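You operate a simulated robot arm through the tools that you are given. There is no shell and no other tool.

You run a simulated two-armed robot. Do the job below in one go: nothing can be reset, and whatever is moved stays where it is left.

JOB
On the table end, fold the grey cloth in half.
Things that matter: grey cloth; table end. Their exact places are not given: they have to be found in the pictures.

The check looks at the end state, three seconds after you hand in, the way a careful person would. Anything else that was tipped, shoved, dropped, spilled or broken makes it a failure. Flat cloth is picked up by pressing the open fingertips on it (5 to 10 N) and closing them slowly along it; thin cloth reads only 2 to 8 mm in the jaws.

ROBOT AND FRAMES
Two 7-joint arms with two-finger grippers on one trunk, on a base that drives. Base frame: it is fixed to the floor where the robot stands at the start and does not move with it; the origin is under the middle of the robot, x ahead of it, y to its left, z up; the surface under the hand at the start is at about z = 922. Lengths are in mm, angles in rad, forces in N, time in s.
The left shoulder is at the start at [46, 175, 1203], the right one opposite. With the tool pointing down near the work surface each hand reaches from about 220 to 840 mm from the robot's upright axis, wherever it stands, measured 20 degrees to its own side. Places, roughly: table end [500, 0, 900]. Payload 2.94 kg a hand.
Tool frame (each hand has its own): the origin (TCP) lies between the finger pads and is the grasp point; the fingertips stand 30 mm ahead of it; z points along the fingers, y is the line along which they close. Largest opening 138 mm; the body of the gripper starts 109 mm behind the TCP.
Orientation is that of the tool frame in the base frame, as a unit quaternion [x, y, z, w]. With the fingers straight down and closing along the base's y, the tool's x points along the base's -x, its y along +y and its z along -z.

CONTROLS
- The arms move only by the tool nudge_tool. It takes "left_plan", "right_plan" or both (then of equal length, played together; a hand with none holds still); each is one flat list of numbers, 7 for each row, row after row: the turn, a rotation vector about the base's x, y, z in rad, then the shift along the base's x, y, z in mm, then the opening, from 0 (shut) to 1 (fully open). In form: [rx, ry, rz, dx, dy, dz, hand, rx, ry, rz, dx, dy, dz, hand, ...]. A call has 1 to 20 rows; each row shifts and turns the commanded pose from where the row before left it. A row lasts 0.2 s, in which the tool goes at most 50 mm and 0.15 rad; a call with a longer step from one row to the next is refused whole, and so is a gripper value outside its range. A pose out of reach is approached as far as the arm can. The call stops where the force on the tool passes 40 N (or 10 N more than at its start, if that is more) or the arm is blocked; 0.2 s more then pass. Each finger halts on what it meets, pressing with about 35 N; the grip force reading is that of the motor and also rises with nothing between the fingers. The clock runs only during rows and for 0.2 s after the last one: add rows that do not move to give the fingers time. The reply holds the time, the measured pose of the TCP, the force on the tool along the base axes, the opening and the grip force, in the units named above and with some noise, with the torque about the TCP (base axes, N m) and any sound that the robot's microphone picked up.
- Cameras (640 x 400 px; columns grow to the right, rows downward): "scene" is now at [95.8, 11.3, 1660.7]; the picture's right is [0.19, -0.98, -0.00], its down [-0.87, -0.17, -0.46] and it looks along [0.46, 0.09, -0.89] (base axes); focal length 294 px, centre (320, 200). "left" rides on the left gripper at [71, -19, -146] in its tool frame; the picture's right is [0.26, 0.96, 0.00], its down [-0.85, 0.23, -0.48] and it looks along [-0.46, 0.12, 0.88] (tool axes); focal length 280 px, centre (320, 200). "right" rides on the right gripper at [71, 19, -146] in its tool frame; the picture's right is [-0.26, 0.97, 0.00], its down [-0.85, -0.23, -0.48] and it looks along [-0.46, -0.12, 0.88] (tool axes); focal length 280 px, centre (320, 200).
- snapshot(camera): a new picture of that camera. It takes no simulated time.
- move_column(by): slides the trunk up (or, below 0, down) by that many mm; the arms and the scene camera ride with it, the base frame stays. It gives what a move gives, with no picture.
- roll_base(legs): drives the robot by 1 to 6 legs, each [ahead, turn to the left] in mm and rad, along the robot's own axes; the way and the turn of a leg run together, so that a leg with both is an arc; at most 1500 mm and 3.142 rad a leg. The arms and the cameras ride along, it lands a little off, and it stops where it bumps. It gives what a move gives.
- head_to(pan, tilt): turns the head with the scene camera to pan (to the left, within 2.094 rad either way) and tilt (down, from -0.506 to 1.204), counted from straight ahead of the robot. It gives what a move gives.
- pixel_to_xyz(camera, pixels): for up to 12 pixels [column, row] of the newest picture of that camera ("zoom" is the newest enlarged one), the place [x, y, z] in the base frame of the surface seen there, good to about 2 mm. It takes no simulated time.
- zoom(camera, box): a new picture of the part [left, top, right, bottom] of that camera's present view, enlarged. It takes no simulated time.
- close_job(): hands the job in; it is judged then, once.

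Unless the task says otherwise, let go and move clear before handing in.

The tools are called after ">>>" as a command line: name --argument value ..., lists and objects as JSON in quotes. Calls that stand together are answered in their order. nudge_tool: Moves the arms, as the interface text tells. Its arguments: {"type":"object","properties":{"left_plan":{"type":"array","items":{"type":"number"}},"right_plan":{"type":"array","items":{"type":"number"}}},"required":[]} The other tools are called the same way: move_column (by) slides the trunk up or down; roll_base (legs) drives the base; head_to (pan, tilt) turns the head that bears the scene camera; snapshot (camera) takes a picture; pixel_to_xyz (camera, pixels) gives the place of the surface under pixels of a picture; zoom (camera, box) takes an enlarged picture of a part of a camera's view; close_job () hands the job in.

At the start:

```text
t: 0.0
left_tool_pos: [635.0, 225.7, 1067.2]
left_orientation: [0.0, 1.0, -0.001, -0.001]
left_wrist_force: [-0.1, 0.8, -0.3]
left_moment: [0.02, 0.02, -0.02]
left_finger_gap: 138.1
left_gripper_force: 0.0
right_tool_pos: [371.1, -220.6, 1099.6]
right_orientation: [0.0, 1.0, -0.001, 0.0]
right_wrist_force: [0.1, 0.3, 0.2]
right_moment: [0.02, 0.0, -0.03]
right_finger_gap: 138.2
right_gripper_force: 0.0
trunk travel left (down, up): [-375.0, 359.0]
robot x, y, heading: [-0.3, 0.4, -0.006]
head pan, tilt: [0.194, 1.087]
```

scene: 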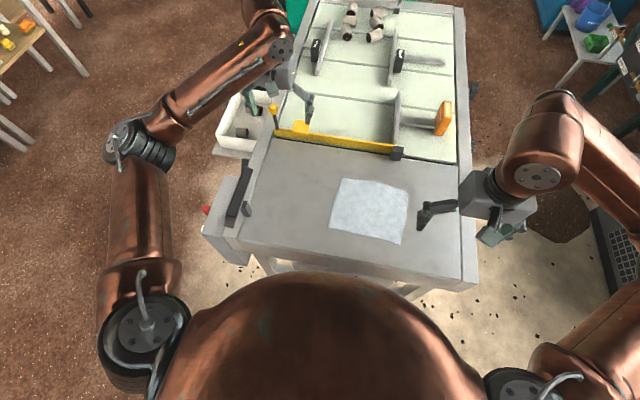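
right: 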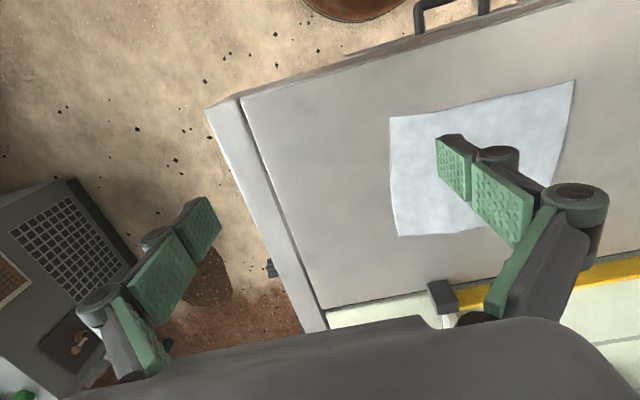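
left: 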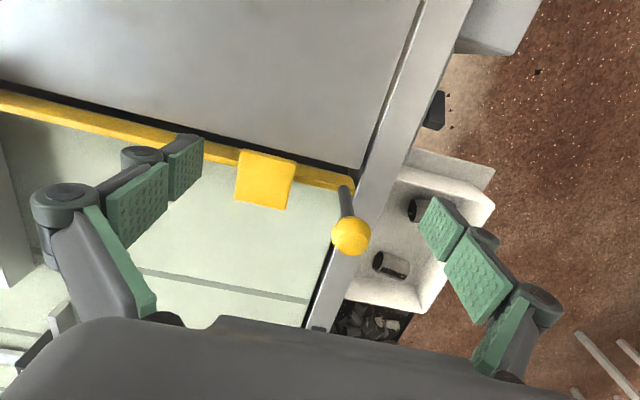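

The scene picture shows the pale grey cloth at about (341,178), (408,186), (400,244), (330,231) on the bare table end. I'll enlarge it and measure its corners.

>>> zoom --camera "scene" --box '[230, 130, 480, 286]'

>>> pixel_to_xyz --camera "scene" --pixels '[[342, 179], [407, 187], [400, 243], [331, 230], [370, 210], [300, 200], [440, 240], [385, 152], [247, 209], [238, 200], [424, 214], [374, 265]]'

>>> pixel_to_xyz --camera "right" --pixels '[[390, 117], [574, 82], [548, 205], [398, 235], [420, 150], [350, 200], [440, 290], [600, 100]]'

```text
2.56 times, centred on (355, 208) of scene
```

zoom: 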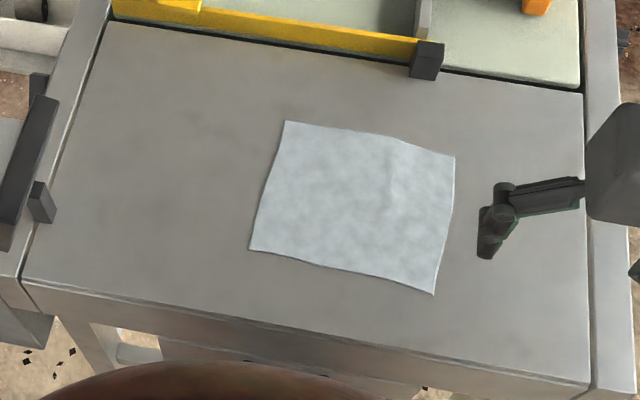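

```text
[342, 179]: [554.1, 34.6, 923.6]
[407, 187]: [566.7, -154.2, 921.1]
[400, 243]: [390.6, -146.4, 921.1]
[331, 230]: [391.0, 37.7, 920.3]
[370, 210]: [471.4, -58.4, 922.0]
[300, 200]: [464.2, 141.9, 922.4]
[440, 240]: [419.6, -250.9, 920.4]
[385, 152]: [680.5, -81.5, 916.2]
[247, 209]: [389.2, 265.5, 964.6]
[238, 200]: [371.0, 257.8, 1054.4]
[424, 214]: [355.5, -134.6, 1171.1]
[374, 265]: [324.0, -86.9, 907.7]
```

```text
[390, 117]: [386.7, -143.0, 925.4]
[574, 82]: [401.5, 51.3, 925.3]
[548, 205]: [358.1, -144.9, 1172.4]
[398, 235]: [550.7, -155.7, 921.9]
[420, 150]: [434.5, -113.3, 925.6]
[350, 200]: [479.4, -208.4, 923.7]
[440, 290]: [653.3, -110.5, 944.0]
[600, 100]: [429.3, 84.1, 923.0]
```

The cloth is about 165 x 190 mm, with its far edge near x = 556 to 562 and its near edge near x = 390. I'll measure the edges more finely in the enlarged picture, then yaw both hands 90° high up (cameras outward) so the fingers close along x.

>>> pixel_to_xyz --camera "zoom" --pixels '[[287, 124], [370, 136], [400, 141], [453, 159], [432, 291], [340, 267], [251, 247], [268, 186], [446, 230], [427, 62], [350, 45], [40, 200]]'

>>> nudge_tool --left_plan '[0, 0, -0.143, 0, 0, 8, 1, 0, 0, -0.143, 0, 0, 8, 1, 0, 0, -0.143, 0, 0, 8, 1, 0, 0, -0.143, 0, 0, 8, 1, 0, 0, -0.143, 0, 0, 8, 1, 0, 0, -0.143, 0, 0, 8, 0.6, 0, 0, -0.143, 0, 0, 0, 0.5, 0, 0, -0.143, 0, 0, 0, 0.4, 0, 0, -0.143, 0, 0, 0, 0.35, 0, 0, -0.143, 0, 0, 0, 0.3, 0, 0, -0.141, 0, 0, 0, 0.3]' --right_plan '[0, 0, 0.143, 0, 0, 3, 1, 0, 0, 0.143, 0, 0, 3, 1, 0, 0, 0.143, 0, 0, 3, 1, 0, 0, 0.143, 0, 0, 3, 1, 0, 0, 0.143, 0, 0, 3, 1, 0, 0, 0.143, 0, 0, 3, 0.6, 0, 0, 0.143, 0, 0, 0, 0.5, 0, 0, 0.143, 0, 0, 0, 0.4, 0, 0, 0.143, 0, 0, 0, 0.35, 0, 0, 0.143, 0, 0, 0, 0.3, 0, 0, 0.141, 0, 0, 0, 0.3]'

```text
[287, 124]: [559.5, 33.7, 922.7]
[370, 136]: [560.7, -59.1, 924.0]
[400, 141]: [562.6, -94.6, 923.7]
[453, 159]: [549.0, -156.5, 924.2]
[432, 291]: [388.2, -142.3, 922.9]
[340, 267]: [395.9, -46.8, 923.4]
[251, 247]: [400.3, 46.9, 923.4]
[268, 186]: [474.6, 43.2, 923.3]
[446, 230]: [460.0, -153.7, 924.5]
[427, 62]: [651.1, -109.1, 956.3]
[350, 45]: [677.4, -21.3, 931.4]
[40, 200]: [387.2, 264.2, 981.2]
```

```text
t: 2.4
left_tool_pos: [636.9, 226.3, 1115.6]
left_orientation: [0.708, 0.707, -0.001, 0.001]
left_wrist_force: [0.0, -0.1, -1.1]
left_moment: [-0.02, 0.01, -0.04]
left_finger_gap: 41.7
left_gripper_force: 0.0
right_tool_pos: [301.3, -157.2, 1117.1]
right_orientation: [0.707, -0.707, 0.001, 0.001]
right_wrist_force: [-0.1, 0.2, 0.1]
right_moment: [-0.03, 0.01, 0.04]
right_finger_gap: 41.2
right_gripper_force: 0.1
right hand out of reach, approached as far as the arm can: row 9, 10, 11
trunk travel left (down, up): [-375.0, 359.0]
robot x, y, heading: [-2.8, -2.5, -0.0]
head pan, tilt: [0.194, 1.087]
```

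Both hands now close along x, but the right one could not hold its pose that close to the trunk, so a little more room would help. I'll look behind on both sides before backing the base.

>>> head_to --pan 2.09 --tilt 0.7

>>> snapshot --camera "scene"

>>> head_to --pan -2.09 --tilt 0.7

>>> snapshot --camera "scene"

>>> head_to --pan 0.0 --tilt 1.0

>>> snapshot --camera "scene"

```text
t: 4.3
left_tool_pos: [636.4, 225.9, 1116.0]
left_orientation: [0.706, 0.708, 0.0, 0.001]
left_wrist_force: [0.2, -0.9, 0.1]
left_moment: [0.01, -0.03, -0.01]
left_finger_gap: 41.3
left_gripper_force: 0.0
right_tool_pos: [301.0, -158.9, 1117.3]
right_orientation: [-0.706, 0.708, 0.0, 0.0]
right_wrist_force: [-0.6, 0.0, -0.3]
right_moment: [0.01, -0.02, -0.01]
right_finger_gap: 41.2
right_gripper_force: 0.1
trunk travel left (down, up): [-375.0, 359.0]
robot x, y, heading: [0.9, -1.9, 0.002]
head pan, tilt: [2.089, 0.7]
```

```text
taken
```

scene: 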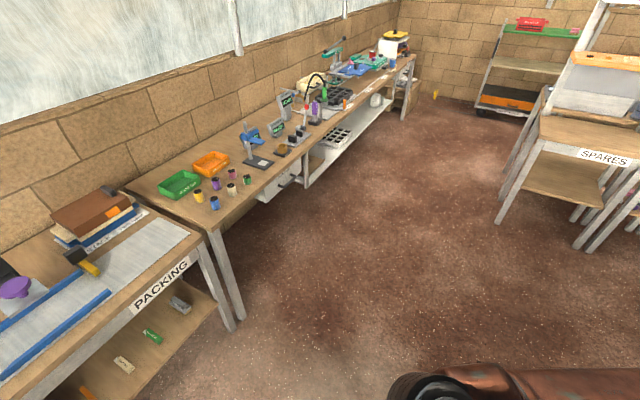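

```text
t: 7.7
left_tool_pos: [635.9, 225.9, 1115.0]
left_orientation: [0.707, 0.707, -0.001, 0.001]
left_wrist_force: [0.0, -0.5, 0.1]
left_moment: [0.0, -0.02, -0.01]
left_finger_gap: 41.1
left_gripper_force: 0.1
right_tool_pos: [300.9, -158.9, 1117.2]
right_orientation: [-0.705, 0.709, 0.0, 0.001]
right_wrist_force: [0.6, 0.5, 0.6]
right_moment: [-0.03, 0.01, 0.06]
right_finger_gap: 41.5
right_gripper_force: 0.1
trunk travel left (down, up): [-375.0, 359.0]
robot x, y, heading: [-3.5, -0.5, -0.002]
head pan, tilt: [-2.089, 0.7]
```

```text
taken
```

scene: 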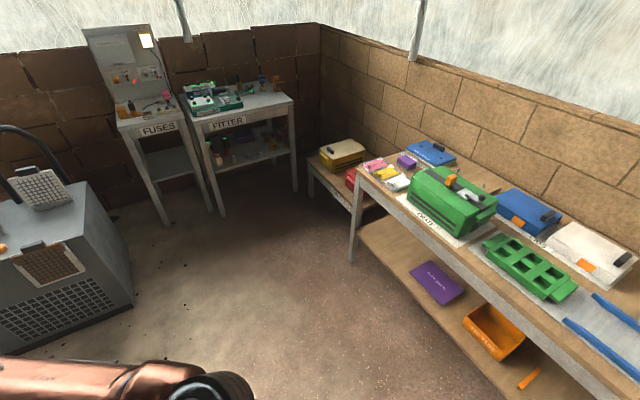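

```text
t: 9.6
left_tool_pos: [635.6, 225.8, 1116.5]
left_orientation: [0.707, 0.707, 0.0, 0.001]
left_wrist_force: [0.9, -1.5, -0.5]
left_moment: [-0.01, 0.01, 0.05]
left_finger_gap: 41.4
left_gripper_force: 0.1
right_tool_pos: [301.6, -158.9, 1118.2]
right_orientation: [-0.707, 0.708, 0.001, -0.001]
right_wrist_force: [0.1, 0.4, 0.2]
right_moment: [-0.03, -0.01, 0.0]
right_finger_gap: 41.4
right_gripper_force: 0.1
trunk travel left (down, up): [-375.0, 359.0]
robot x, y, heading: [-2.2, -4.1, -0.001]
head pan, tilt: [0.0, 1.0]
```

```text
taken
```

scene: 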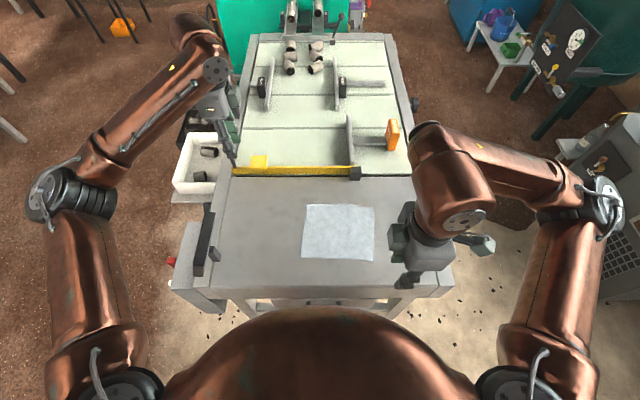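

Behind the robot the floor is clear for well over the short distance needed, and the table layout is visible with the cloth at (302,205) to (375,260). I'll back up 130 mm.

>>> roll_base --legs '[[-130, 0]]'

>>> snapshot --camera "scene"

```text
t: 10.9
left_tool_pos: [534.8, 224.0, 1103.4]
left_orientation: [0.707, 0.707, -0.008, -0.01]
left_wrist_force: [-2.2, -1.0, -0.5]
left_moment: [0.12, -0.3, 0.02]
left_finger_gap: 41.4
left_gripper_force: 0.0
right_tool_pos: [198.6, -159.8, 1112.5]
right_orientation: [-0.705, 0.709, 0.009, -0.011]
right_wrist_force: [-1.7, -0.9, 0.1]
right_moment: [0.04, -0.33, -0.02]
right_finger_gap: 41.4
right_gripper_force: 0.1
trunk travel left (down, up): [-375.0, 359.0]
robot x, y, heading: [-129.7, 2.6, 0.001]
head pan, tilt: [0.0, 1.0]
```

```text
taken
```

scene: 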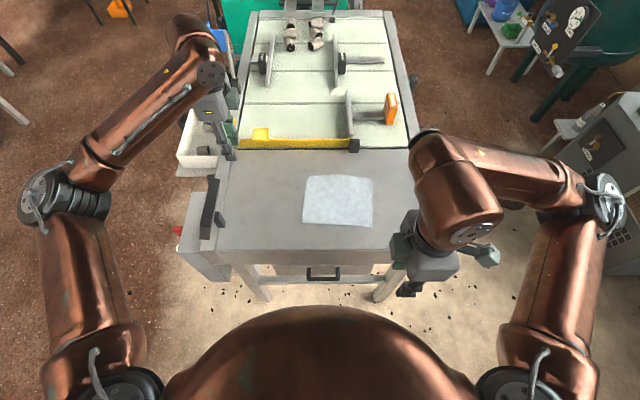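

The base moved back 130 mm and the arms were still settling. I'll let them hold briefly to read the true hand poses.

>>> nudge_tool --left_plan '[0, 0, 0, 0, 0, 0, 0.3, 0, 0, 0, 0, 0, 0, 0.3, 0, 0, 0, 0, 0, 0, 0.3]' --right_plan '[0, 0, 0, 0, 0, 0, 0.3, 0, 0, 0, 0, 0, 0, 0.3, 0, 0, 0, 0, 0, 0, 0.3]'

```text
t: 11.3
left_tool_pos: [474.2, 254.9, 1136.9]
left_orientation: [0.662, 0.75, -0.006, 0.006]
left_wrist_force: [1.1, 1.7, -2.0]
left_moment: [-0.14, 0.08, 0.01]
left_finger_gap: 41.5
left_gripper_force: 0.0
right_tool_pos: [134.0, -156.9, 1133.1]
right_orientation: [0.717, -0.697, -0.004, 0.003]
right_wrist_force: [0.8, 0.7, 0.7]
right_moment: [-0.13, 0.03, 0.02]
right_finger_gap: 41.4
right_gripper_force: 0.1
trunk travel left (down, up): [-375.0, 359.0]
robot x, y, heading: [-127.9, 1.4, 0.007]
head pan, tilt: [0.0, 1.0]
stopped in row 2 (left hand): the arm was blocked; the commanded pose is now the measured one
```

The hold stopped in row 2 with the left hand at (474, 255), though forces are only about 2 N, so this looks like settling sway. I'll hold again and look.

>>> nudge_tool --left_plan '[0, 0, 0, 0, 0, 0, 0.3, 0, 0, 0, 0, 0, 0, 0.3, 0, 0, 0, 0, 0, 0, 0.3]' --right_plan '[0, 0, 0, 0, 0, 0, 0.3, 0, 0, 0, 0, 0, 0, 0.3, 0, 0, 0, 0, 0, 0, 0.3]'

>>> snapshot --camera "scene"

```text
t: 11.7
left_tool_pos: [381.5, 256.8, 1168.0]
left_orientation: [0.657, 0.753, 0.024, 0.032]
left_wrist_force: [2.0, 0.5, -1.6]
left_moment: [-0.03, 0.2, -0.02]
left_finger_gap: 41.6
left_gripper_force: 0.0
right_tool_pos: [56.4, -140.8, 1156.5]
right_orientation: [-0.698, 0.715, 0.006, 0.017]
right_wrist_force: [1.7, 0.0, -0.4]
right_moment: [-0.01, 0.24, 0.02]
right_finger_gap: 41.4
right_gripper_force: 0.1
trunk travel left (down, up): [-375.0, 359.0]
robot x, y, heading: [-124.9, 0.2, -0.0]
head pan, tilt: [0.0, 1.0]
stopped in row 1 (left hand): the arm was blocked; the commanded pose is now the measured one
```

```text
taken
```

scene: 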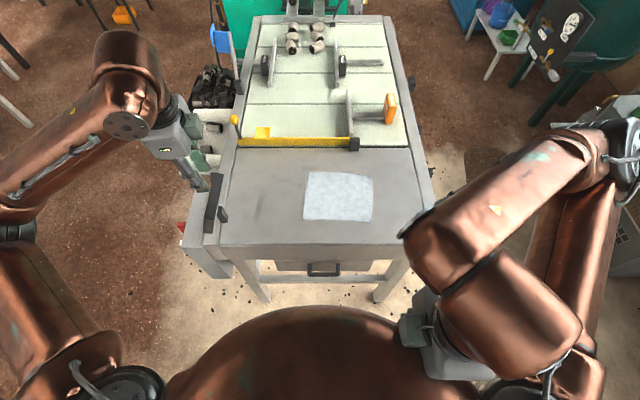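

Both hands drifted back toward the trunk during the hold (right now at x = 56, left at 381), and the pictures show no contact. I'll command a gentle forward move and see whether they follow.

>>> nudge_tool --left_plan '[0, 0, 0, 15, 0, 0, 0.3, 0, 0, 0, 15, 0, 0, 0.3, 0, 0, 0, 15, 0, 0, 0.3]' --right_plan '[0, 0, 0, 15, 0, 0, 0.3, 0, 0, 0, 15, 0, 0, 0.3, 0, 0, 0, 15, 0, 0, 0.3]'

```text
t: 12.7
left_tool_pos: [433.6, 278.2, 1173.5]
left_orientation: [0.613, 0.79, 0.003, 0.031]
left_wrist_force: [-1.1, 2.8, -2.8]
left_moment: [-0.31, -0.21, 0.01]
left_finger_gap: 41.1
left_gripper_force: 0.1
right_tool_pos: [92.9, -149.0, 1158.7]
right_orientation: [0.728, -0.681, -0.061, 0.055]
right_wrist_force: [-2.3, 19.5, -19.8]
right_moment: [-2.75, 0.35, 0.9]
right_finger_gap: 31.4
right_gripper_force: 0.0
right hand out of reach, approached as far as the arm can: row 1
trunk travel left (down, up): [-375.0, 359.0]
robot x, y, heading: [-129.9, 0.5, 0.007]
head pan, tilt: [0.0, 1.0]
stopped in row 3 (right hand): the arm was blocked; the commanded pose is now the measured one
```

The left hand follows now, but the right reads about 28 N (y +19.5, z -19.8) with its gap squeezed to 31 mm, so it is touching something, probably the robot's own body. I'll look.

>>> snapshot --camera "scene"

>>> snapshot --camera "right"

>>> snapshot --camera "left"

```text
taken
```

scene: 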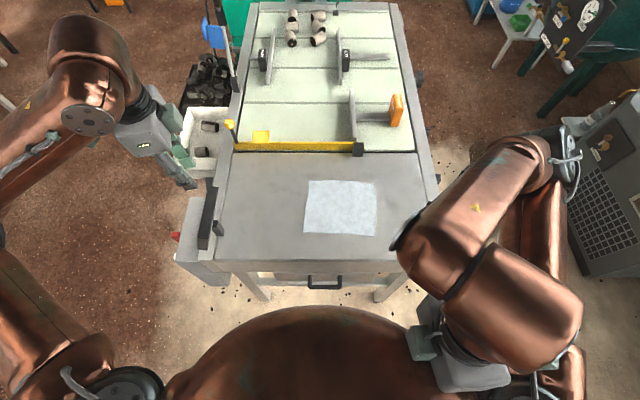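

```text
taken
```

right: 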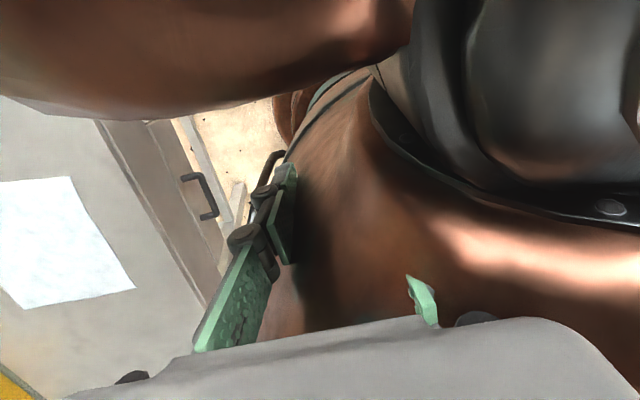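

```text
taken
```

left: 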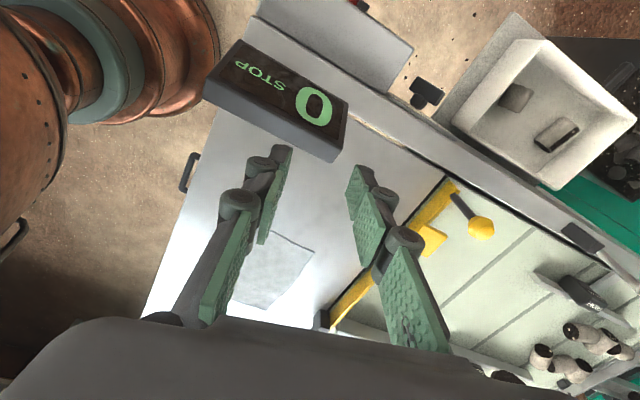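

The right camera shows the right hand's rear finger touching the robot's own trunk at about (290,220). The trunk is on the -x side, so I'll move the right hand forward and slightly outward.

>>> nudge_tool --right_plan '[0, 0, 0, 8, -4, 0, 0.3, 0, 0, 0, 12, -4, 0, 0.3, 0, 0, 0, 15, 0, 0, 0.3, 0, 0, 0, 20, 0, 0, 0.3]'

```text
t: 13.0
left_tool_pos: [329.0, 274.7, 1214.3]
left_orientation: [0.599, 0.797, 0.032, 0.066]
left_wrist_force: [2.6, -7.5, 2.4]
left_moment: [1.02, 0.34, 0.12]
left_finger_gap: 41.7
left_gripper_force: 0.0
right_tool_pos: [33.7, -134.3, 1172.6]
right_orientation: [-0.664, 0.741, 0.1, -0.006]
right_wrist_force: [118.4, -56.2, 142.8]
right_moment: [-5.85, 1.81, -4.51]
right_finger_gap: 39.8
right_gripper_force: 0.1
right hand out of reach, approached as far as the arm can: row 1
trunk travel left (down, up): [-375.0, 359.0]
robot x, y, heading: [-134.2, 0.3, 0.001]
head pan, tilt: [0.0, 1.0]
stopped in row 1 (left hand): the arm was blocked; the commanded pose is now the measured one
```

After that call both hands jumped back again, even the left one that was told to hold, and the right now presses on the trunk (about 190 N reading). I need to understand this before moving, so I'll look and measure the clearances.

>>> snapshot --camera "scene"

>>> snapshot --camera "left"

>>> pixel_to_xyz --camera "scene" --pixels '[[610, 180], [590, 240], [560, 160], [560, 220], [340, 205], [310, 182], [375, 182], [375, 235], [305, 230], [212, 205], [360, 150], [85, 120]]'

```text
taken
```

scene: 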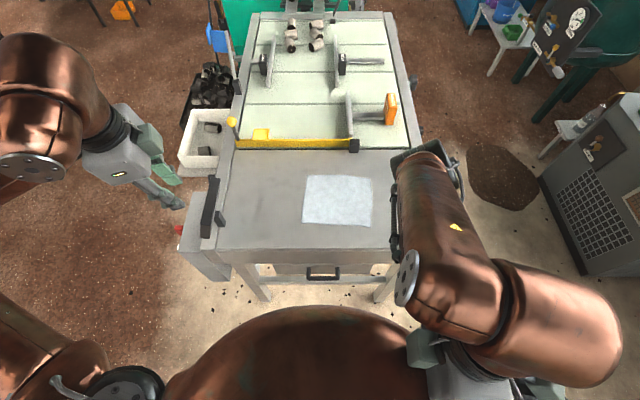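

```text
taken
```

left: 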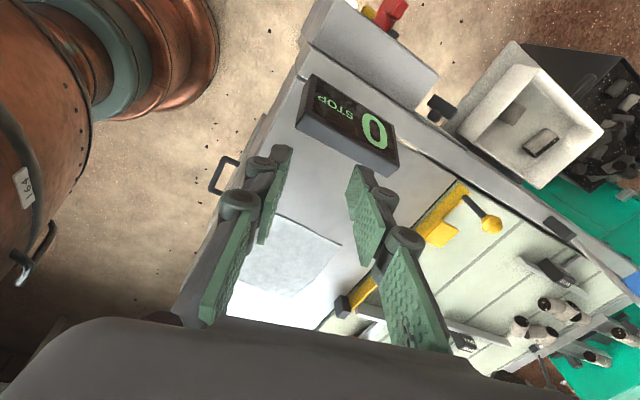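

```text
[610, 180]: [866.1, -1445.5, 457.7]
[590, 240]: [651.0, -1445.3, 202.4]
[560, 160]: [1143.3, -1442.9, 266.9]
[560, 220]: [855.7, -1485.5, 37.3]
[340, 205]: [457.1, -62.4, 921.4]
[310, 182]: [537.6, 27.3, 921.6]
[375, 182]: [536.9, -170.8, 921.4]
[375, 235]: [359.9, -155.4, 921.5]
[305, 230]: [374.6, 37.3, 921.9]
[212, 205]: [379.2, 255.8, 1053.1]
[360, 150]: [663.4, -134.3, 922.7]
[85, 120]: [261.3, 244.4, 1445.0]
```

The right arm has swung its elbow to about (425,165) in the scene view, and I need to know how high that is above the table. I'll measure points on the arm.

>>> pixel_to_xyz --camera "scene" --pixels '[[425, 165], [400, 200], [397, 235], [440, 220], [408, 280], [480, 290], [590, 330], [450, 360], [415, 345], [450, 180], [30, 165], [120, 170]]'

>>> snapshot --camera "right"

```text
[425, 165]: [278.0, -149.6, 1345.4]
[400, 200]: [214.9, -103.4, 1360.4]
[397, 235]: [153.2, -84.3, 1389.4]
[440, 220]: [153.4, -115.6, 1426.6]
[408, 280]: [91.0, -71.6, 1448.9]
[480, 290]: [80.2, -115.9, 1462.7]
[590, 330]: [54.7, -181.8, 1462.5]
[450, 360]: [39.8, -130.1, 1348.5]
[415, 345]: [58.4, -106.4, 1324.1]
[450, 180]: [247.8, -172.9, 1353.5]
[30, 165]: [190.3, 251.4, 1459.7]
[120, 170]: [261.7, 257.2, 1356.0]
```

```text
taken
```

right: 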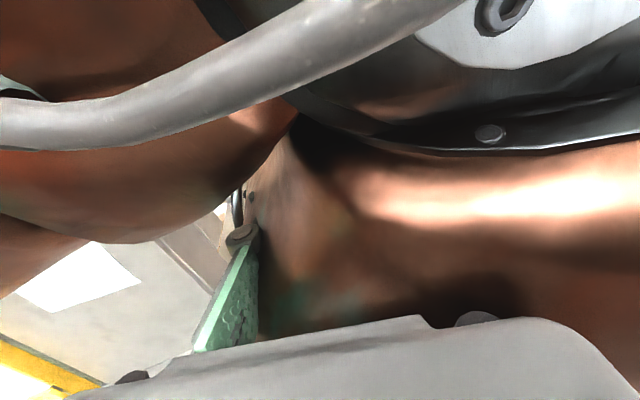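

The right elbow is high (z about 1345) over nothing, so only the robot touches itself. The hands' holds seem to be off by the 130 mm I drove, so I'll undo the base move and check again.

>>> roll_base --legs '[[130, 0]]'

>>> snapshot --camera "scene"

```text
t: 13.7
left_tool_pos: [354.1, 278.9, 1195.4]
left_orientation: [0.61, 0.79, 0.029, 0.056]
left_wrist_force: [-1.2, -1.2, -0.1]
left_moment: [0.04, -0.17, 0.01]
left_finger_gap: 41.4
left_gripper_force: 0.0
right_tool_pos: [53.1, -117.9, 1168.8]
right_orientation: [0.725, -0.685, -0.062, 0.031]
right_wrist_force: [64.2, -11.6, 7.4]
right_moment: [1.01, -0.71, -0.34]
right_finger_gap: 51.4
right_gripper_force: 1.5
trunk travel left (down, up): [-375.0, 359.0]
robot x, y, heading: [-128.8, -1.8, 0.012]
head pan, tilt: [0.0, 1.0]
stopped in leg 1: the force on the tool passed its limit at 473 N (the readings are from after the stop); the commanded pose is now the measured one
```

```text
taken
```

scene: 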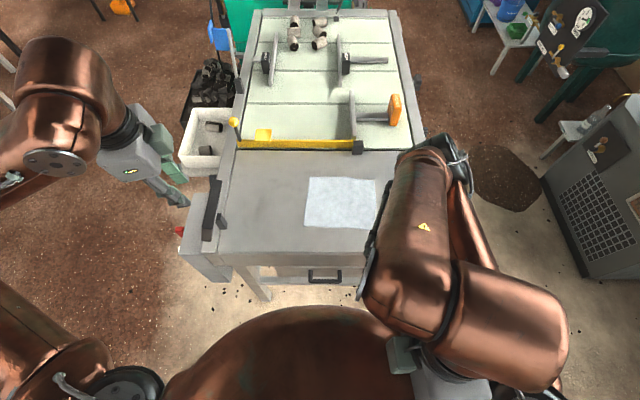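

The base stopped at once because the right hand presses on the trunk. Before moving the hands, I'll raise the trunk by a small amount, which is harmless and lets things settle, and see whether they drift.

>>> move_column --by 10

```text
t: 13.9
left_tool_pos: [332.9, 278.5, 1197.9]
left_orientation: [0.602, 0.795, 0.045, 0.06]
left_wrist_force: [-2.4, -2.3, -1.6]
left_moment: [0.21, -0.36, 0.06]
left_finger_gap: 41.6
left_gripper_force: 0.1
right_tool_pos: [94.5, -127.4, 1175.2]
right_orientation: [-0.699, 0.715, -0.008, -0.016]
right_wrist_force: [207.3, 71.2, 233.4]
right_moment: [-4.4, 18.78, -3.26]
right_finger_gap: 55.5
right_gripper_force: 0.1
trunk travel left (down, up): [-375.0, 359.0]
robot x, y, heading: [-126.2, 0.2, 0.008]
head pan, tilt: [0.0, 1.0]
stopped: the force on the tool passed its limit at 136 N (the readings are from after the stop); the commanded pose is now the measured one
```

The column stopped on the contact load again, while the right hand has come forward to x = 94. I'll now move both hands forward in small steps, the one pattern they followed before, with the right also going outward.

>>> nudge_tool --left_plan '[0, 0, 0, 15, 0, 0, 0.3, 0, 0, 0, 15, 0, 0, 0.3, 0, 0, 0, 15, 0, 0, 0.3, 0, 0, 0, 15, 0, 0, 0.3]' --right_plan '[0, 0, 0, 25, -10, 0, 0.3, 0, 0, 0, 25, -10, 0, 0.3, 0, 0, 0, 25, -10, 0, 0.3, 0, 0, 0, 25, -10, 0, 0.3]'

>>> snapshot --camera "scene"

>>> snapshot --camera "right"

```text
t: 14.3
left_tool_pos: [286.0, 262.1, 1241.2]
left_orientation: [0.558, 0.815, 0.056, 0.146]
left_wrist_force: [1.8, 4.0, -1.9]
left_moment: [-0.36, 0.04, -0.13]
left_finger_gap: 41.5
left_gripper_force: 0.1
right_tool_pos: [81.1, -131.3, 1181.8]
right_orientation: [-0.687, 0.725, -0.051, -0.002]
right_wrist_force: [240.2, 180.5, 202.6]
right_moment: [-5.4, 21.84, 9.44]
right_finger_gap: 54.0
right_gripper_force: 0.0
trunk travel left (down, up): [-375.0, 359.0]
robot x, y, heading: [-126.3, 2.8, 0.009]
head pan, tilt: [0.0, 1.0]
stopped in row 1 (left hand): the arm was blocked; the commanded pose is now the measured one
```

```text
taken
```

scene: 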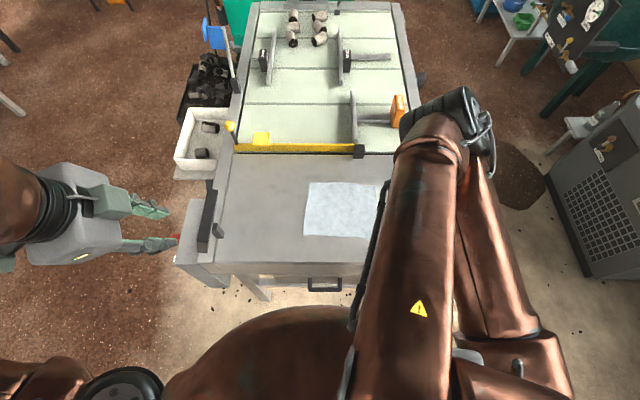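

```text
taken
```

right: 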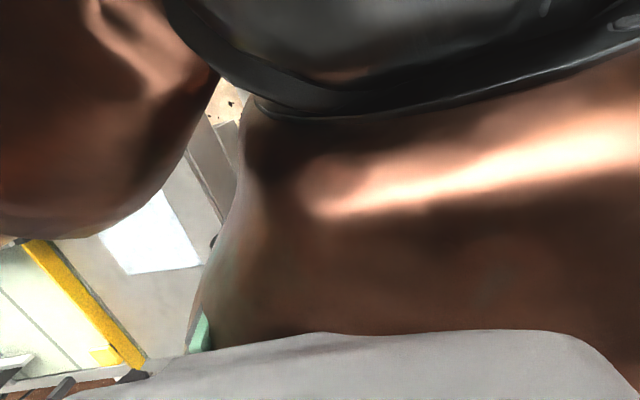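

The left hand slipped back again and the right arm is wedged against the trunk with its elbow high over the table. That fits a hold error equal to the base shift, so I'll try driving the base forward again; everything over the table is well above it.

>>> roll_base --legs '[[130, 0]]'

>>> pixel_to_xyz --camera "scene" --pixels '[[440, 110], [420, 150], [400, 220], [385, 200], [365, 280], [480, 200], [530, 340], [400, 340], [398, 105], [345, 60]]'

>>> snapshot --camera "scene"

```text
t: 15.0
left_tool_pos: [200.5, 241.7, 1272.7]
left_orientation: [0.584, 0.776, 0.081, 0.222]
left_wrist_force: [1.9, -0.5, -0.5]
left_moment: [0.12, 0.17, 0.06]
left_finger_gap: 41.7
left_gripper_force: 0.1
right_tool_pos: [9.9, -138.4, 1183.7]
right_orientation: [-0.681, 0.724, -0.11, 0.021]
right_wrist_force: [-2.6, -20.2, 27.4]
right_moment: [0.95, 1.71, 1.85]
right_finger_gap: 60.8
right_gripper_force: 2.4
trunk travel left (down, up): [-375.0, 359.0]
robot x, y, heading: [-120.3, -1.3, 0.01]
head pan, tilt: [0.0, 1.0]
stopped in leg 1: the robot was blocked; the commanded pose is now the measured one
```

```text
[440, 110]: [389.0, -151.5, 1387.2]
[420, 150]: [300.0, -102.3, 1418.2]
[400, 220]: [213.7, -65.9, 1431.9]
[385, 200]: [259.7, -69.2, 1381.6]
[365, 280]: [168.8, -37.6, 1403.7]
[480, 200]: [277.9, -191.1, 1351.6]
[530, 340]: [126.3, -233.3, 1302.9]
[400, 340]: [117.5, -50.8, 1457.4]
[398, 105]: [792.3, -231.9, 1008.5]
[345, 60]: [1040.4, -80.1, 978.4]
```

```text
taken
```

scene: 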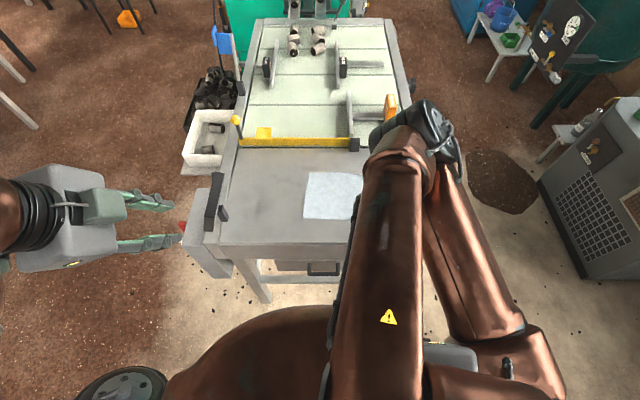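

The right hand's contact has eased (about 34 N), but the base is blocked at -120 and the left hand has drifted to x = 200. I'll test the left arm alone with larger forward steps in free air to learn how it answers.

>>> nudge_tool --left_plan '[0, 0, 0, 45, 0, 0, 0.3, 0, 0, 0, 45, 0, 0, 0.3, 0, 0, 0, 45, 0, 0, 0.3, 0, 0, 0, 45, 0, 0, 0.3]'

```text
t: 15.3
left_tool_pos: [217.5, 252.4, 1279.3]
left_orientation: [0.581, 0.776, 0.087, 0.229]
left_wrist_force: [1.1, 1.0, -0.8]
left_moment: [-0.11, 0.02, -0.05]
left_finger_gap: 41.3
left_gripper_force: 0.1
right_tool_pos: [21.1, -125.8, 1192.0]
right_orientation: [-0.668, 0.731, -0.134, 0.044]
right_wrist_force: [135.0, 37.6, 40.2]
right_moment: [-1.6, 5.49, 2.32]
right_finger_gap: 48.7
right_gripper_force: 0.0
trunk travel left (down, up): [-375.0, 359.0]
robot x, y, heading: [-122.4, -1.3, -0.002]
head pan, tilt: [0.0, 1.0]
stopped in row 1 (right hand): the force on the tool passed its limit at 88 N (the readings are from after the stop); the commanded pose is now the measured one
```

The left hand followed forward before the right hand's contact stopped it. The trunk pushes the right tool along +x (135 N), so I'll move the right hand straight ahead in big steps with the left following.

>>> nudge_tool --left_plan '[0, 0, 0, 30, 0, 0, 0.3, 0, 0, 0, 30, 0, 0, 0.3, 0, 0, 0, 30, 0, 0, 0.3, 0, 0, 0, 30, 0, 0, 0.3]' --right_plan '[0, 0, 0, 48, 0, 0, 0.4, 0, 0, 0, 48, 0, 0, 0.4, 0, 0, 0, 48, 0, 0, 0.4, 0, 0, 0, 48, 0, 0, 0.4]'

>>> snapshot --camera "scene"

>>> snapshot --camera "right"

```text
t: 15.6
left_tool_pos: [169.9, 234.5, 1293.9]
left_orientation: [0.583, 0.768, 0.105, 0.244]
left_wrist_force: [-1.2, -1.7, 2.5]
left_moment: [0.16, 0.0, 0.08]
left_finger_gap: 41.6
left_gripper_force: 0.2
right_tool_pos: [-16.7, -138.9, 1194.9]
right_orientation: [-0.656, 0.739, -0.14, 0.066]
right_wrist_force: [68.5, 88.0, 115.8]
right_moment: [-1.13, 7.21, -3.54]
right_finger_gap: 48.4
right_gripper_force: 0.0
trunk travel left (down, up): [-375.0, 359.0]
robot x, y, heading: [-118.0, -2.7, 0.01]
head pan, tilt: [0.0, 1.0]
stopped in row 1 (right hand): the force on the tool passed its limit at 214 N (the readings are from after the stop); the commanded pose is now the measured one
```

```text
taken
```

scene: 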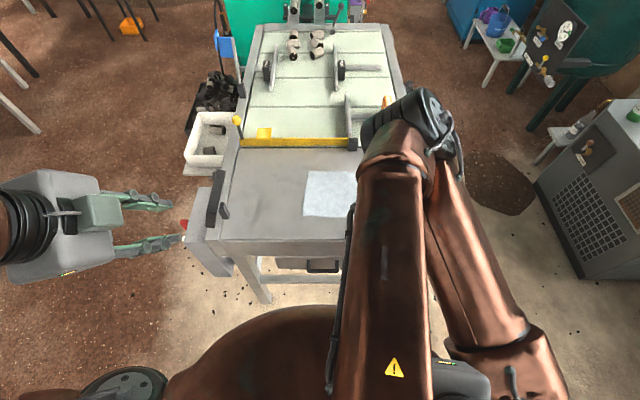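

```text
taken
```

right: 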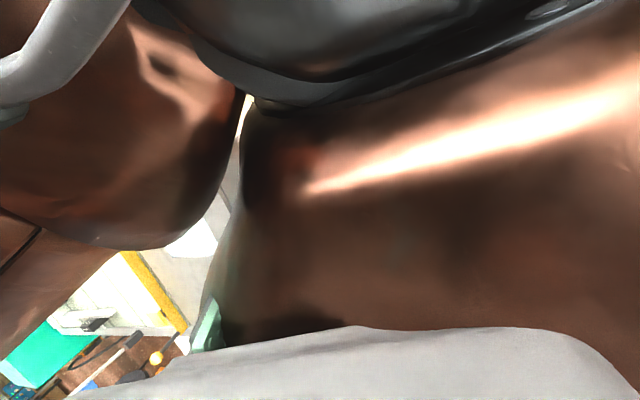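

Both hands still answer in odd directions, so it matters whether the arms settle on their own. I'll turn the head, which lets time pass without commanding the arms, and read where they come to rest.

>>> head_to --pan -0.6 --tilt 1.0

>>> snapshot --camera "scene"

```text
t: 16.6
left_tool_pos: [189.2, 239.5, 1286.5]
left_orientation: [0.583, 0.771, 0.097, 0.236]
left_wrist_force: [-0.4, -0.3, 0.1]
left_moment: [0.03, -0.12, 0.03]
left_finger_gap: 41.4
left_gripper_force: 0.1
right_tool_pos: [-3.6, -135.7, 1191.5]
right_orientation: [-0.667, 0.73, -0.136, 0.058]
right_wrist_force: [29.8, 35.7, 40.5]
right_moment: [-0.72, 2.71, -0.33]
right_finger_gap: 47.7
right_gripper_force: 0.2
trunk travel left (down, up): [-375.0, 359.0]
robot x, y, heading: [-117.7, 2.9, 0.004]
head pan, tilt: [-0.6, 1.0]
```

```text
taken
```

scene: 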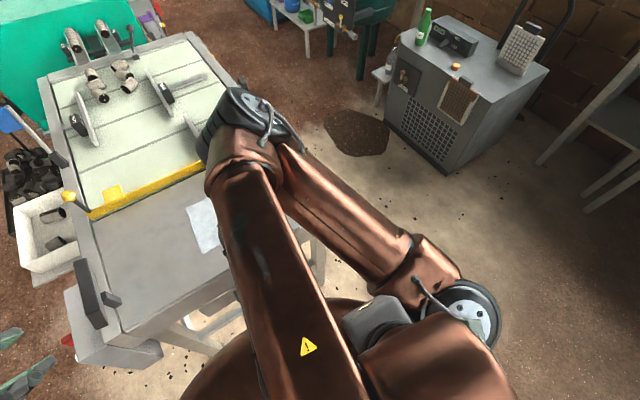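

With time passing, the arms settle near where they were, with the right hand's contact down to about 60 N. From this rest I'll try a very gentle forward move of the right hand and see which way it goes.

>>> nudge_tool --right_plan '[0, 0, 0, 8, 0, 0, 0.4, 0, 0, 0, 8, 0, 0, 0.4, 0, 0, 0, 8, 0, 0, 0.4]'

>>> head_to --pan -0.1 --tilt 1.0

```text
t: 17.4
left_tool_pos: [194.0, 240.1, 1284.9]
left_orientation: [0.583, 0.772, 0.095, 0.236]
left_wrist_force: [0.1, 0.1, 0.0]
left_moment: [0.01, 0.0, 0.02]
left_finger_gap: 41.3
left_gripper_force: 0.1
right_tool_pos: [24.0, -135.1, 1188.7]
right_orientation: [-0.666, 0.732, -0.136, 0.054]
right_wrist_force: [-0.4, -0.2, -0.1]
right_moment: [0.02, 0.03, -0.01]
right_finger_gap: 62.2
right_gripper_force: 0.1
trunk travel left (down, up): [-375.0, 359.0]
robot x, y, heading: [-120.7, -1.8, 0.008]
head pan, tilt: [-0.6, 1.0]
```

```text
t: 18.3
left_tool_pos: [193.1, 241.5, 1285.7]
left_orientation: [0.583, 0.772, 0.095, 0.236]
left_wrist_force: [0.5, -0.1, -0.6]
left_moment: [0.05, 0.04, 0.0]
left_finger_gap: 41.7
left_gripper_force: 0.0
right_tool_pos: [24.1, -135.3, 1191.8]
right_orientation: [-0.666, 0.731, -0.137, 0.053]
right_wrist_force: [2.2, -1.6, 0.5]
right_moment: [-0.02, -0.04, 0.0]
right_finger_gap: 56.3
right_gripper_force: 0.0
trunk travel left (down, up): [-375.0, 359.0]
robot x, y, heading: [-120.0, 0.2, 0.0]
head pan, tilt: [-0.099, 1.0]
```

Moving from rest works: the right hand followed, and the contact is gone (forces near 0). I'll carry on gently forward with both hands.

>>> nudge_tool --left_plan '[0, 0, 0, 10, 0, 0, 0.3, 0, 0, 0, 15, 0, 0, 0.3, 0, 0, 0, 15, 0, 0, 0.3, 0, 0, 0, 15, 0, 0, 0.3, 0, 0, 0, 15, 0, 0, 0.3, 0, 0, 0, 15, 0, 0, 0.3, 0, 0, 0, 10, 0, 0, 0.3, 0, 0, 0, 0, 0, 0, 0.3]' --right_plan '[0, 0, 0, 10, 0, 0, 0.3, 0, 0, 0, 15, 0, 0, 0.3, 0, 0, 0, 15, 0, 0, 0.3, 0, 0, 0, 15, 0, 0, 0.3, 0, 0, 0, 15, 0, 0, 0.3, 0, 0, 0, 15, 0, 0, 0.3, 0, 0, 0, 10, 0, 0, 0.3, 0, 0, 0, 0, 0, 0, 0.3]'

>>> snapshot --camera "scene"

```text
t: 20.1
left_tool_pos: [288.9, 240.9, 1285.2]
left_orientation: [0.583, 0.771, 0.097, 0.236]
left_wrist_force: [-0.1, -0.2, 0.9]
left_moment: [0.0, -0.03, 0.0]
left_finger_gap: 41.4
left_gripper_force: 0.1
right_tool_pos: [117.2, -134.0, 1191.0]
right_orientation: [-0.665, 0.732, -0.137, 0.054]
right_wrist_force: [0.4, 0.3, 0.3]
right_moment: [-0.04, -0.01, -0.01]
right_finger_gap: 41.3
right_gripper_force: 0.0
trunk travel left (down, up): [-375.0, 359.0]
robot x, y, heading: [-120.5, -3.5, 0.002]
head pan, tilt: [-0.099, 1.0]
```

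```text
taken
```

scene: 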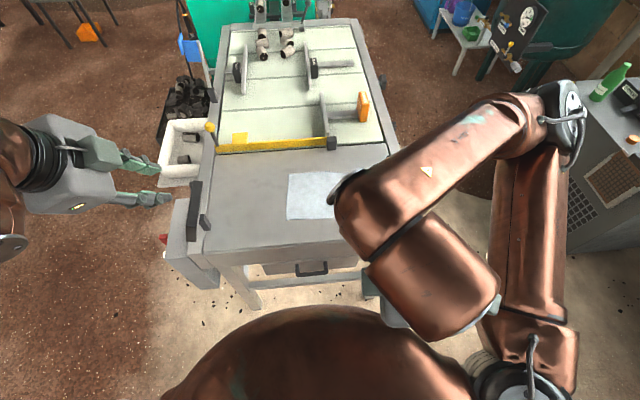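

Both hands now track cleanly: left (289,241,1285), right (117,-134,1191). I'll continue forward while straightening both tools back to pointing down and closing along x.

>>> nudge_tool --left_plan '[0.01994, 0.04778, -0.02697, 11, -3.3, -7, 0.3, 0.01994, 0.04778, -0.02697, 11, -3.3, -7, 0.3, 0.01994, 0.04778, -0.02697, 11, -3.3, -7, 0.3, 0.01994, 0.04778, -0.02697, 11, -3.3, -7, 0.3, 0.01994, 0.04778, -0.02697, 11, -3.3, -7, 0.3, 0.01994, 0.04778, -0.02697, 11, -3.3, -7, 0.3, 0.01994, 0.04778, -0.02697, 11, -3.3, -7, 0.3, 0.01994, 0.04778, -0.02697, 11, -3.3, -7, 0.3, 0.01994, 0.04778, -0.02697, 11, -3.3, -7, 0.3, 0.01994, 0.04778, -0.02697, 11, -3.3, -7, 0.3, 0, 0, 0, 11, -3.3, -7, 0.3, 0, 0, 0, 10, -3.3, -7, 0.3, 0, 0, 0, 0, 0, 0, 0.3]' --right_plan '[0.0118, 0.0271, 0.0095, 15, 0, 0, 0.3, 0.0118, 0.0271, 0.0095, 22, 0, 0, 0.3, 0.0118, 0.0271, 0.0095, 25, -1.3, -3.4, 0.3, 0.0118, 0.0271, 0.0095, 25, -1.3, -3.4, 0.3, 0.0118, 0.0271, 0.0095, 25, -1.3, -3.4, 0.3, 0.0118, 0.0271, 0.0095, 25, -1.3, -3.4, 0.3, 0.0118, 0.0271, 0.0095, 25, -1.3, -3.4, 0.3, 0.0118, 0.0271, 0.0095, 25, -1.3, -3.4, 0.3, 0.0118, 0.0271, 0.0095, 25, -1.3, -3.4, 0.3, 0.0118, 0.0271, 0.0095, 25, -1.3, -3.4, 0.3, 0, 0, 0, 25, -1.3, -3.4, 0.3, 0, 0, 0, 20, -1.3, -3.4, 0.3, 0, 0, 0, 0, 0, 0, 0.3]'

>>> snapshot --camera "scene"

```text
t: 22.9
left_tool_pos: [392.9, 216.4, 1215.8]
left_orientation: [0.706, 0.708, -0.002, -0.001]
left_wrist_force: [0.2, 0.3, 0.8]
left_moment: [-0.02, 0.01, 0.0]
left_finger_gap: 41.3
left_gripper_force: 0.1
left hand out of reach, approached as far as the arm can: row 10, 11, 12
right_tool_pos: [227.8, -69.0, 1136.7]
right_orientation: [-0.706, 0.708, 0.0, 0.001]
right_wrist_force: [0.2, 1.1, -0.2]
right_moment: [0.0, 0.04, -0.01]
right_finger_gap: 41.4
right_gripper_force: 0.0
right hand out of reach, approached as far as the arm can: row 5, 6, 7, 8, 9, 10, 11, 12
trunk travel left (down, up): [-375.0, 359.0]
robot x, y, heading: [-121.6, -0.8, 0.004]
head pan, tilt: [-0.099, 1.0]
```

```text
taken
```

scene: 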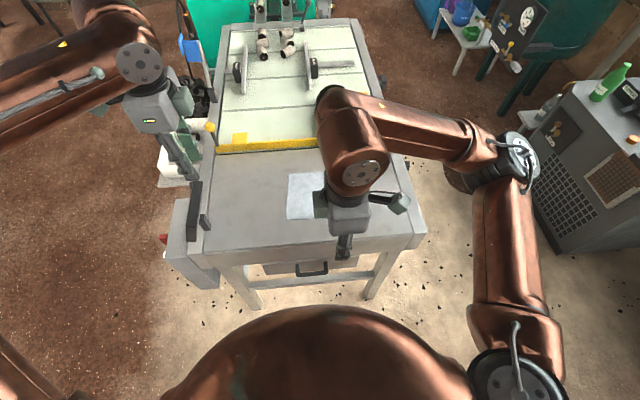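

The plain 90° yaw is out of reach for both hands near here, so I'll use a 45° yaw instead, which also suits a diagonal pinch at the far corners. I'll rotate both back by 0.785 rad in place.

>>> nudge_tool --left_plan '[0, 0, 0.098, 0, 0, 0, 0.3, 0, 0, 0.098, 0, 0, 0, 0.3, 0, 0, 0.098, 0, 0, 0, 0.3, 0, 0, 0.098, 0, 0, 0, 0.3, 0, 0, 0.098, 0, 0, 0, 0.3, 0, 0, 0.098, 0, 0, 0, 0.3, 0, 0, 0.098, 0, 0, 0, 0.3, 0, 0, 0.099, 0, 0, 0, 0.3, 0, 0, 0, 0, 0, 0, 0.3]' --right_plan '[0, 0, -0.098, 0, 0, 0, 0.3, 0, 0, -0.098, 0, 0, 0, 0.3, 0, 0, -0.098, 0, 0, 0, 0.3, 0, 0, -0.098, 0, 0, 0, 0.3, 0, 0, -0.098, 0, 0, 0, 0.3, 0, 0, -0.098, 0, 0, 0, 0.3, 0, 0, -0.098, 0, 0, 0, 0.3, 0, 0, -0.099, 0, 0, 0, 0.3, 0, 0, 0, 0, 0, 0, 0.3]'

>>> snapshot --camera "scene"

```text
t: 24.9
left_tool_pos: [392.6, 214.8, 1217.3]
left_orientation: [0.382, 0.924, -0.001, 0.0]
left_wrist_force: [-0.8, 0.3, 0.0]
left_moment: [0.0, 0.0, -0.01]
left_finger_gap: 41.7
left_gripper_force: 0.2
right_tool_pos: [228.0, -69.2, 1135.8]
right_orientation: [-0.383, 0.924, 0.0, 0.0]
right_wrist_force: [0.6, 0.2, -0.1]
right_moment: [0.0, 0.02, -0.01]
right_finger_gap: 41.4
right_gripper_force: 0.0
trunk travel left (down, up): [-375.0, 359.0]
robot x, y, heading: [-117.7, 3.4, -0.001]
head pan, tilt: [-0.099, 1.0]
```

```text
taken
```

scene: 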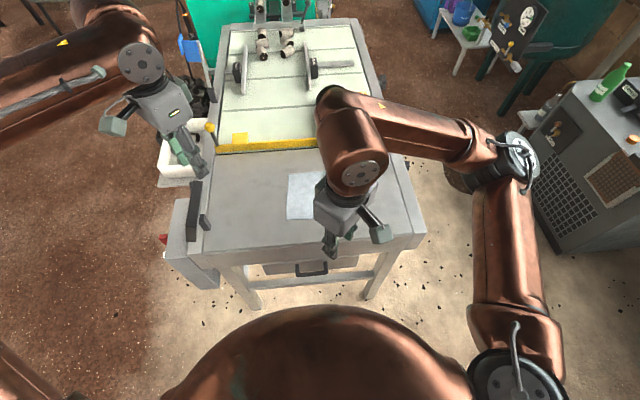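

Both hands hold the 45° yaw well. I'll bring them above the far corners of the cloth at a safe height of z = 1050.

>>> nudge_tool --left_plan '[0, 0, 0, 10.86, -13.57, -11.93, 0.3, 0, 0, 0, 10.86, -13.57, -11.93, 0.3, 0, 0, 0, 10.86, -13.57, -11.93, 0.3, 0, 0, 0, 10.86, -13.57, -11.93, 0.3, 0, 0, 0, 10.86, -13.57, -11.93, 0.3, 0, 0, 0, 10.86, -13.57, -11.93, 0.3, 0, 0, 0, 10.86, -13.57, -11.93, 0.3, 0, 0, 0, 10.86, -13.57, -11.93, 0.3, 0, 0, 0, 10.86, -13.57, -11.93, 0.3, 0, 0, 0, 10.86, -13.57, -11.93, 0.3, 0, 0, 0, 10.86, -13.57, -11.93, 0.3, 0, 0, 0, 10.86, -13.57, -11.93, 0.3, 0, 0, 0, 10.86, -13.57, -11.93, 0.3, 0, 0, 0, 10.86, -13.57, -11.93, 0.3, 0, 0, 0, 0, 0, 0, 0.3]' --right_plan '[0, 0, 0, 22.3, -5.4, -6.1, 0.3, 0, 0, 0, 22.3, -5.4, -6.1, 0.3, 0, 0, 0, 22.3, -5.4, -6.1, 0.3, 0, 0, 0, 22.3, -5.4, -6.1, 0.3, 0, 0, 0, 22.3, -5.4, -6.1, 0.3, 0, 0, 0, 22.3, -5.4, -6.1, 0.3, 0, 0, 0, 22.3, -5.4, -6.1, 0.3, 0, 0, 0, 22.3, -5.4, -6.1, 0.3, 0, 0, 0, 22.3, -5.4, -6.1, 0.3, 0, 0, 0, 22.3, -5.4, -6.1, 0.3, 0, 0, 0, 22.3, -5.4, -6.1, 0.3, 0, 0, 0, 22.3, -5.4, -6.1, 0.3, 0, 0, 0, 22.3, -5.4, -6.1, 0.3, 0, 0, 0, 22.3, -5.4, -6.1, 0.3, 0, 0, 0, 0, 0, 0, 0.3]'

>>> snapshot --camera "scene"

>>> snapshot --camera "left"

>>> snapshot --camera "right"

```text
t: 28.1
left_tool_pos: [401.9, 216.9, 1195.0]
left_orientation: [0.383, 0.924, -0.003, 0.002]
left_wrist_force: [-0.7, 0.7, -0.3]
left_moment: [0.02, 0.01, 0.03]
left_finger_gap: 41.3
left_gripper_force: 0.1
left hand out of reach, approached as far as the arm can: row 1, 2, 3, 4, 5, 6, 7, 8, 9, 10, 11, 12, 13, 14
right_tool_pos: [461.5, -127.9, 1071.0]
right_orientation: [-0.38, 0.925, 0.002, 0.0]
right_wrist_force: [-0.1, 0.1, -0.2]
right_moment: [0.03, 0.01, 0.03]
right_finger_gap: 41.6
right_gripper_force: 0.0
right hand out of reach, approached as far as the arm can: row 11, 12, 13, 14
trunk travel left (down, up): [-375.0, 359.0]
robot x, y, heading: [-119.0, 1.8, 0.001]
head pan, tilt: [-0.099, 1.0]
```

```text
taken
```

scene: 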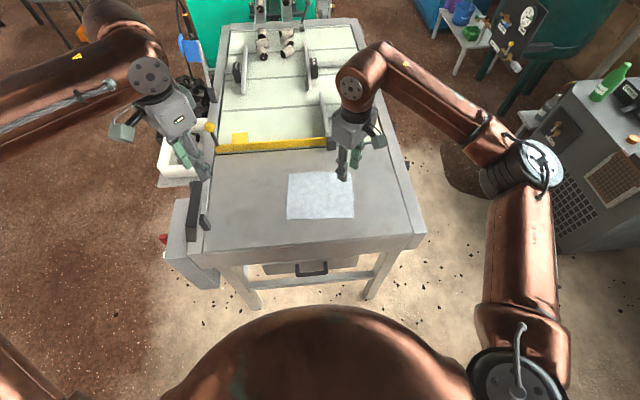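

```text
taken
```

left: 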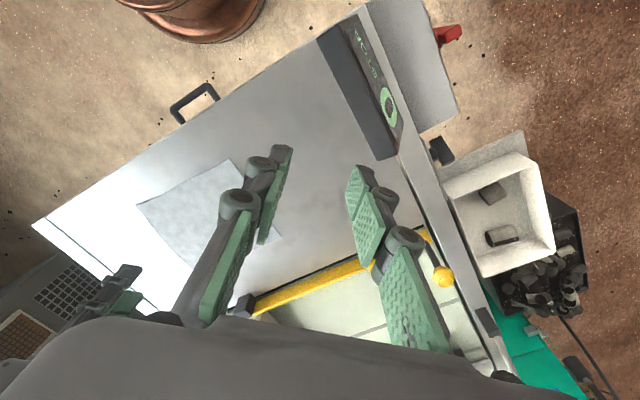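

```text
taken
```

right: 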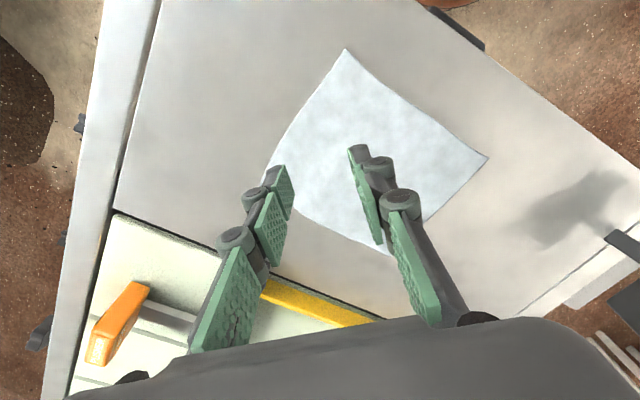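

The left hand barely moved and the right stopped at (461,-128,1071), so wrist limits seem to bite at this yaw. I'll turn the left tool back to its starting yaw, then try the inward move in the same call.

>>> nudge_tool --left_plan '[0, 0, 0.13, 0, 0, 0, 0.3, 0, 0, 0.13, 0, 0, 0, 0.3, 0, 0, 0.13, 0, 0, 0, 0.3, 0, 0, 0.13, 0, 0, 0, 0.3, 0, 0, 0.13, 0, 0, 0, 0.3, 0, 0, 0.135, 0, 0, 0, 0.3, 0, 0, 0, 15, -15, -5, 0.3, 0, 0, 0, 15, -15, -5, 0.3, 0, 0, 0, 15, -15, -5, 0.3, 0, 0, 0, 15, -15, -5, 0.3, 0, 0, 0, 15, -15, -5, 0.3, 0, 0, 0, 0, 0, 0, 0.3]'

>>> snapshot --camera "scene"

```text
t: 30.7
left_tool_pos: [399.6, 216.3, 1195.7]
left_orientation: [0.0, 1.0, -0.002, 0.0]
left_wrist_force: [-0.3, -0.1, 0.3]
left_moment: [-0.04, 0.01, -0.02]
left_finger_gap: 41.2
left_gripper_force: 0.0
left hand out of reach, approached as far as the arm can: row 7, 8, 9, 10, 11
right_tool_pos: [462.3, -126.4, 1072.5]
right_orientation: [-0.379, 0.925, 0.001, 0.001]
right_wrist_force: [-0.6, -0.1, -0.3]
right_moment: [0.02, 0.01, 0.0]
right_finger_gap: 41.3
right_gripper_force: 0.0
trunk travel left (down, up): [-375.0, 359.0]
robot x, y, heading: [-121.4, -1.1, 0.002]
head pan, tilt: [-0.099, 1.0]
```

```text
taken
```

scene: 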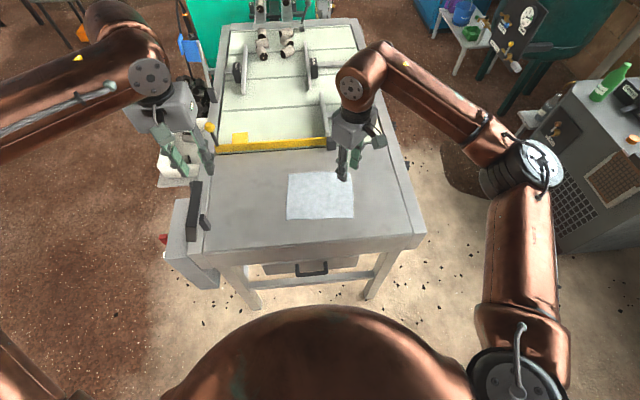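

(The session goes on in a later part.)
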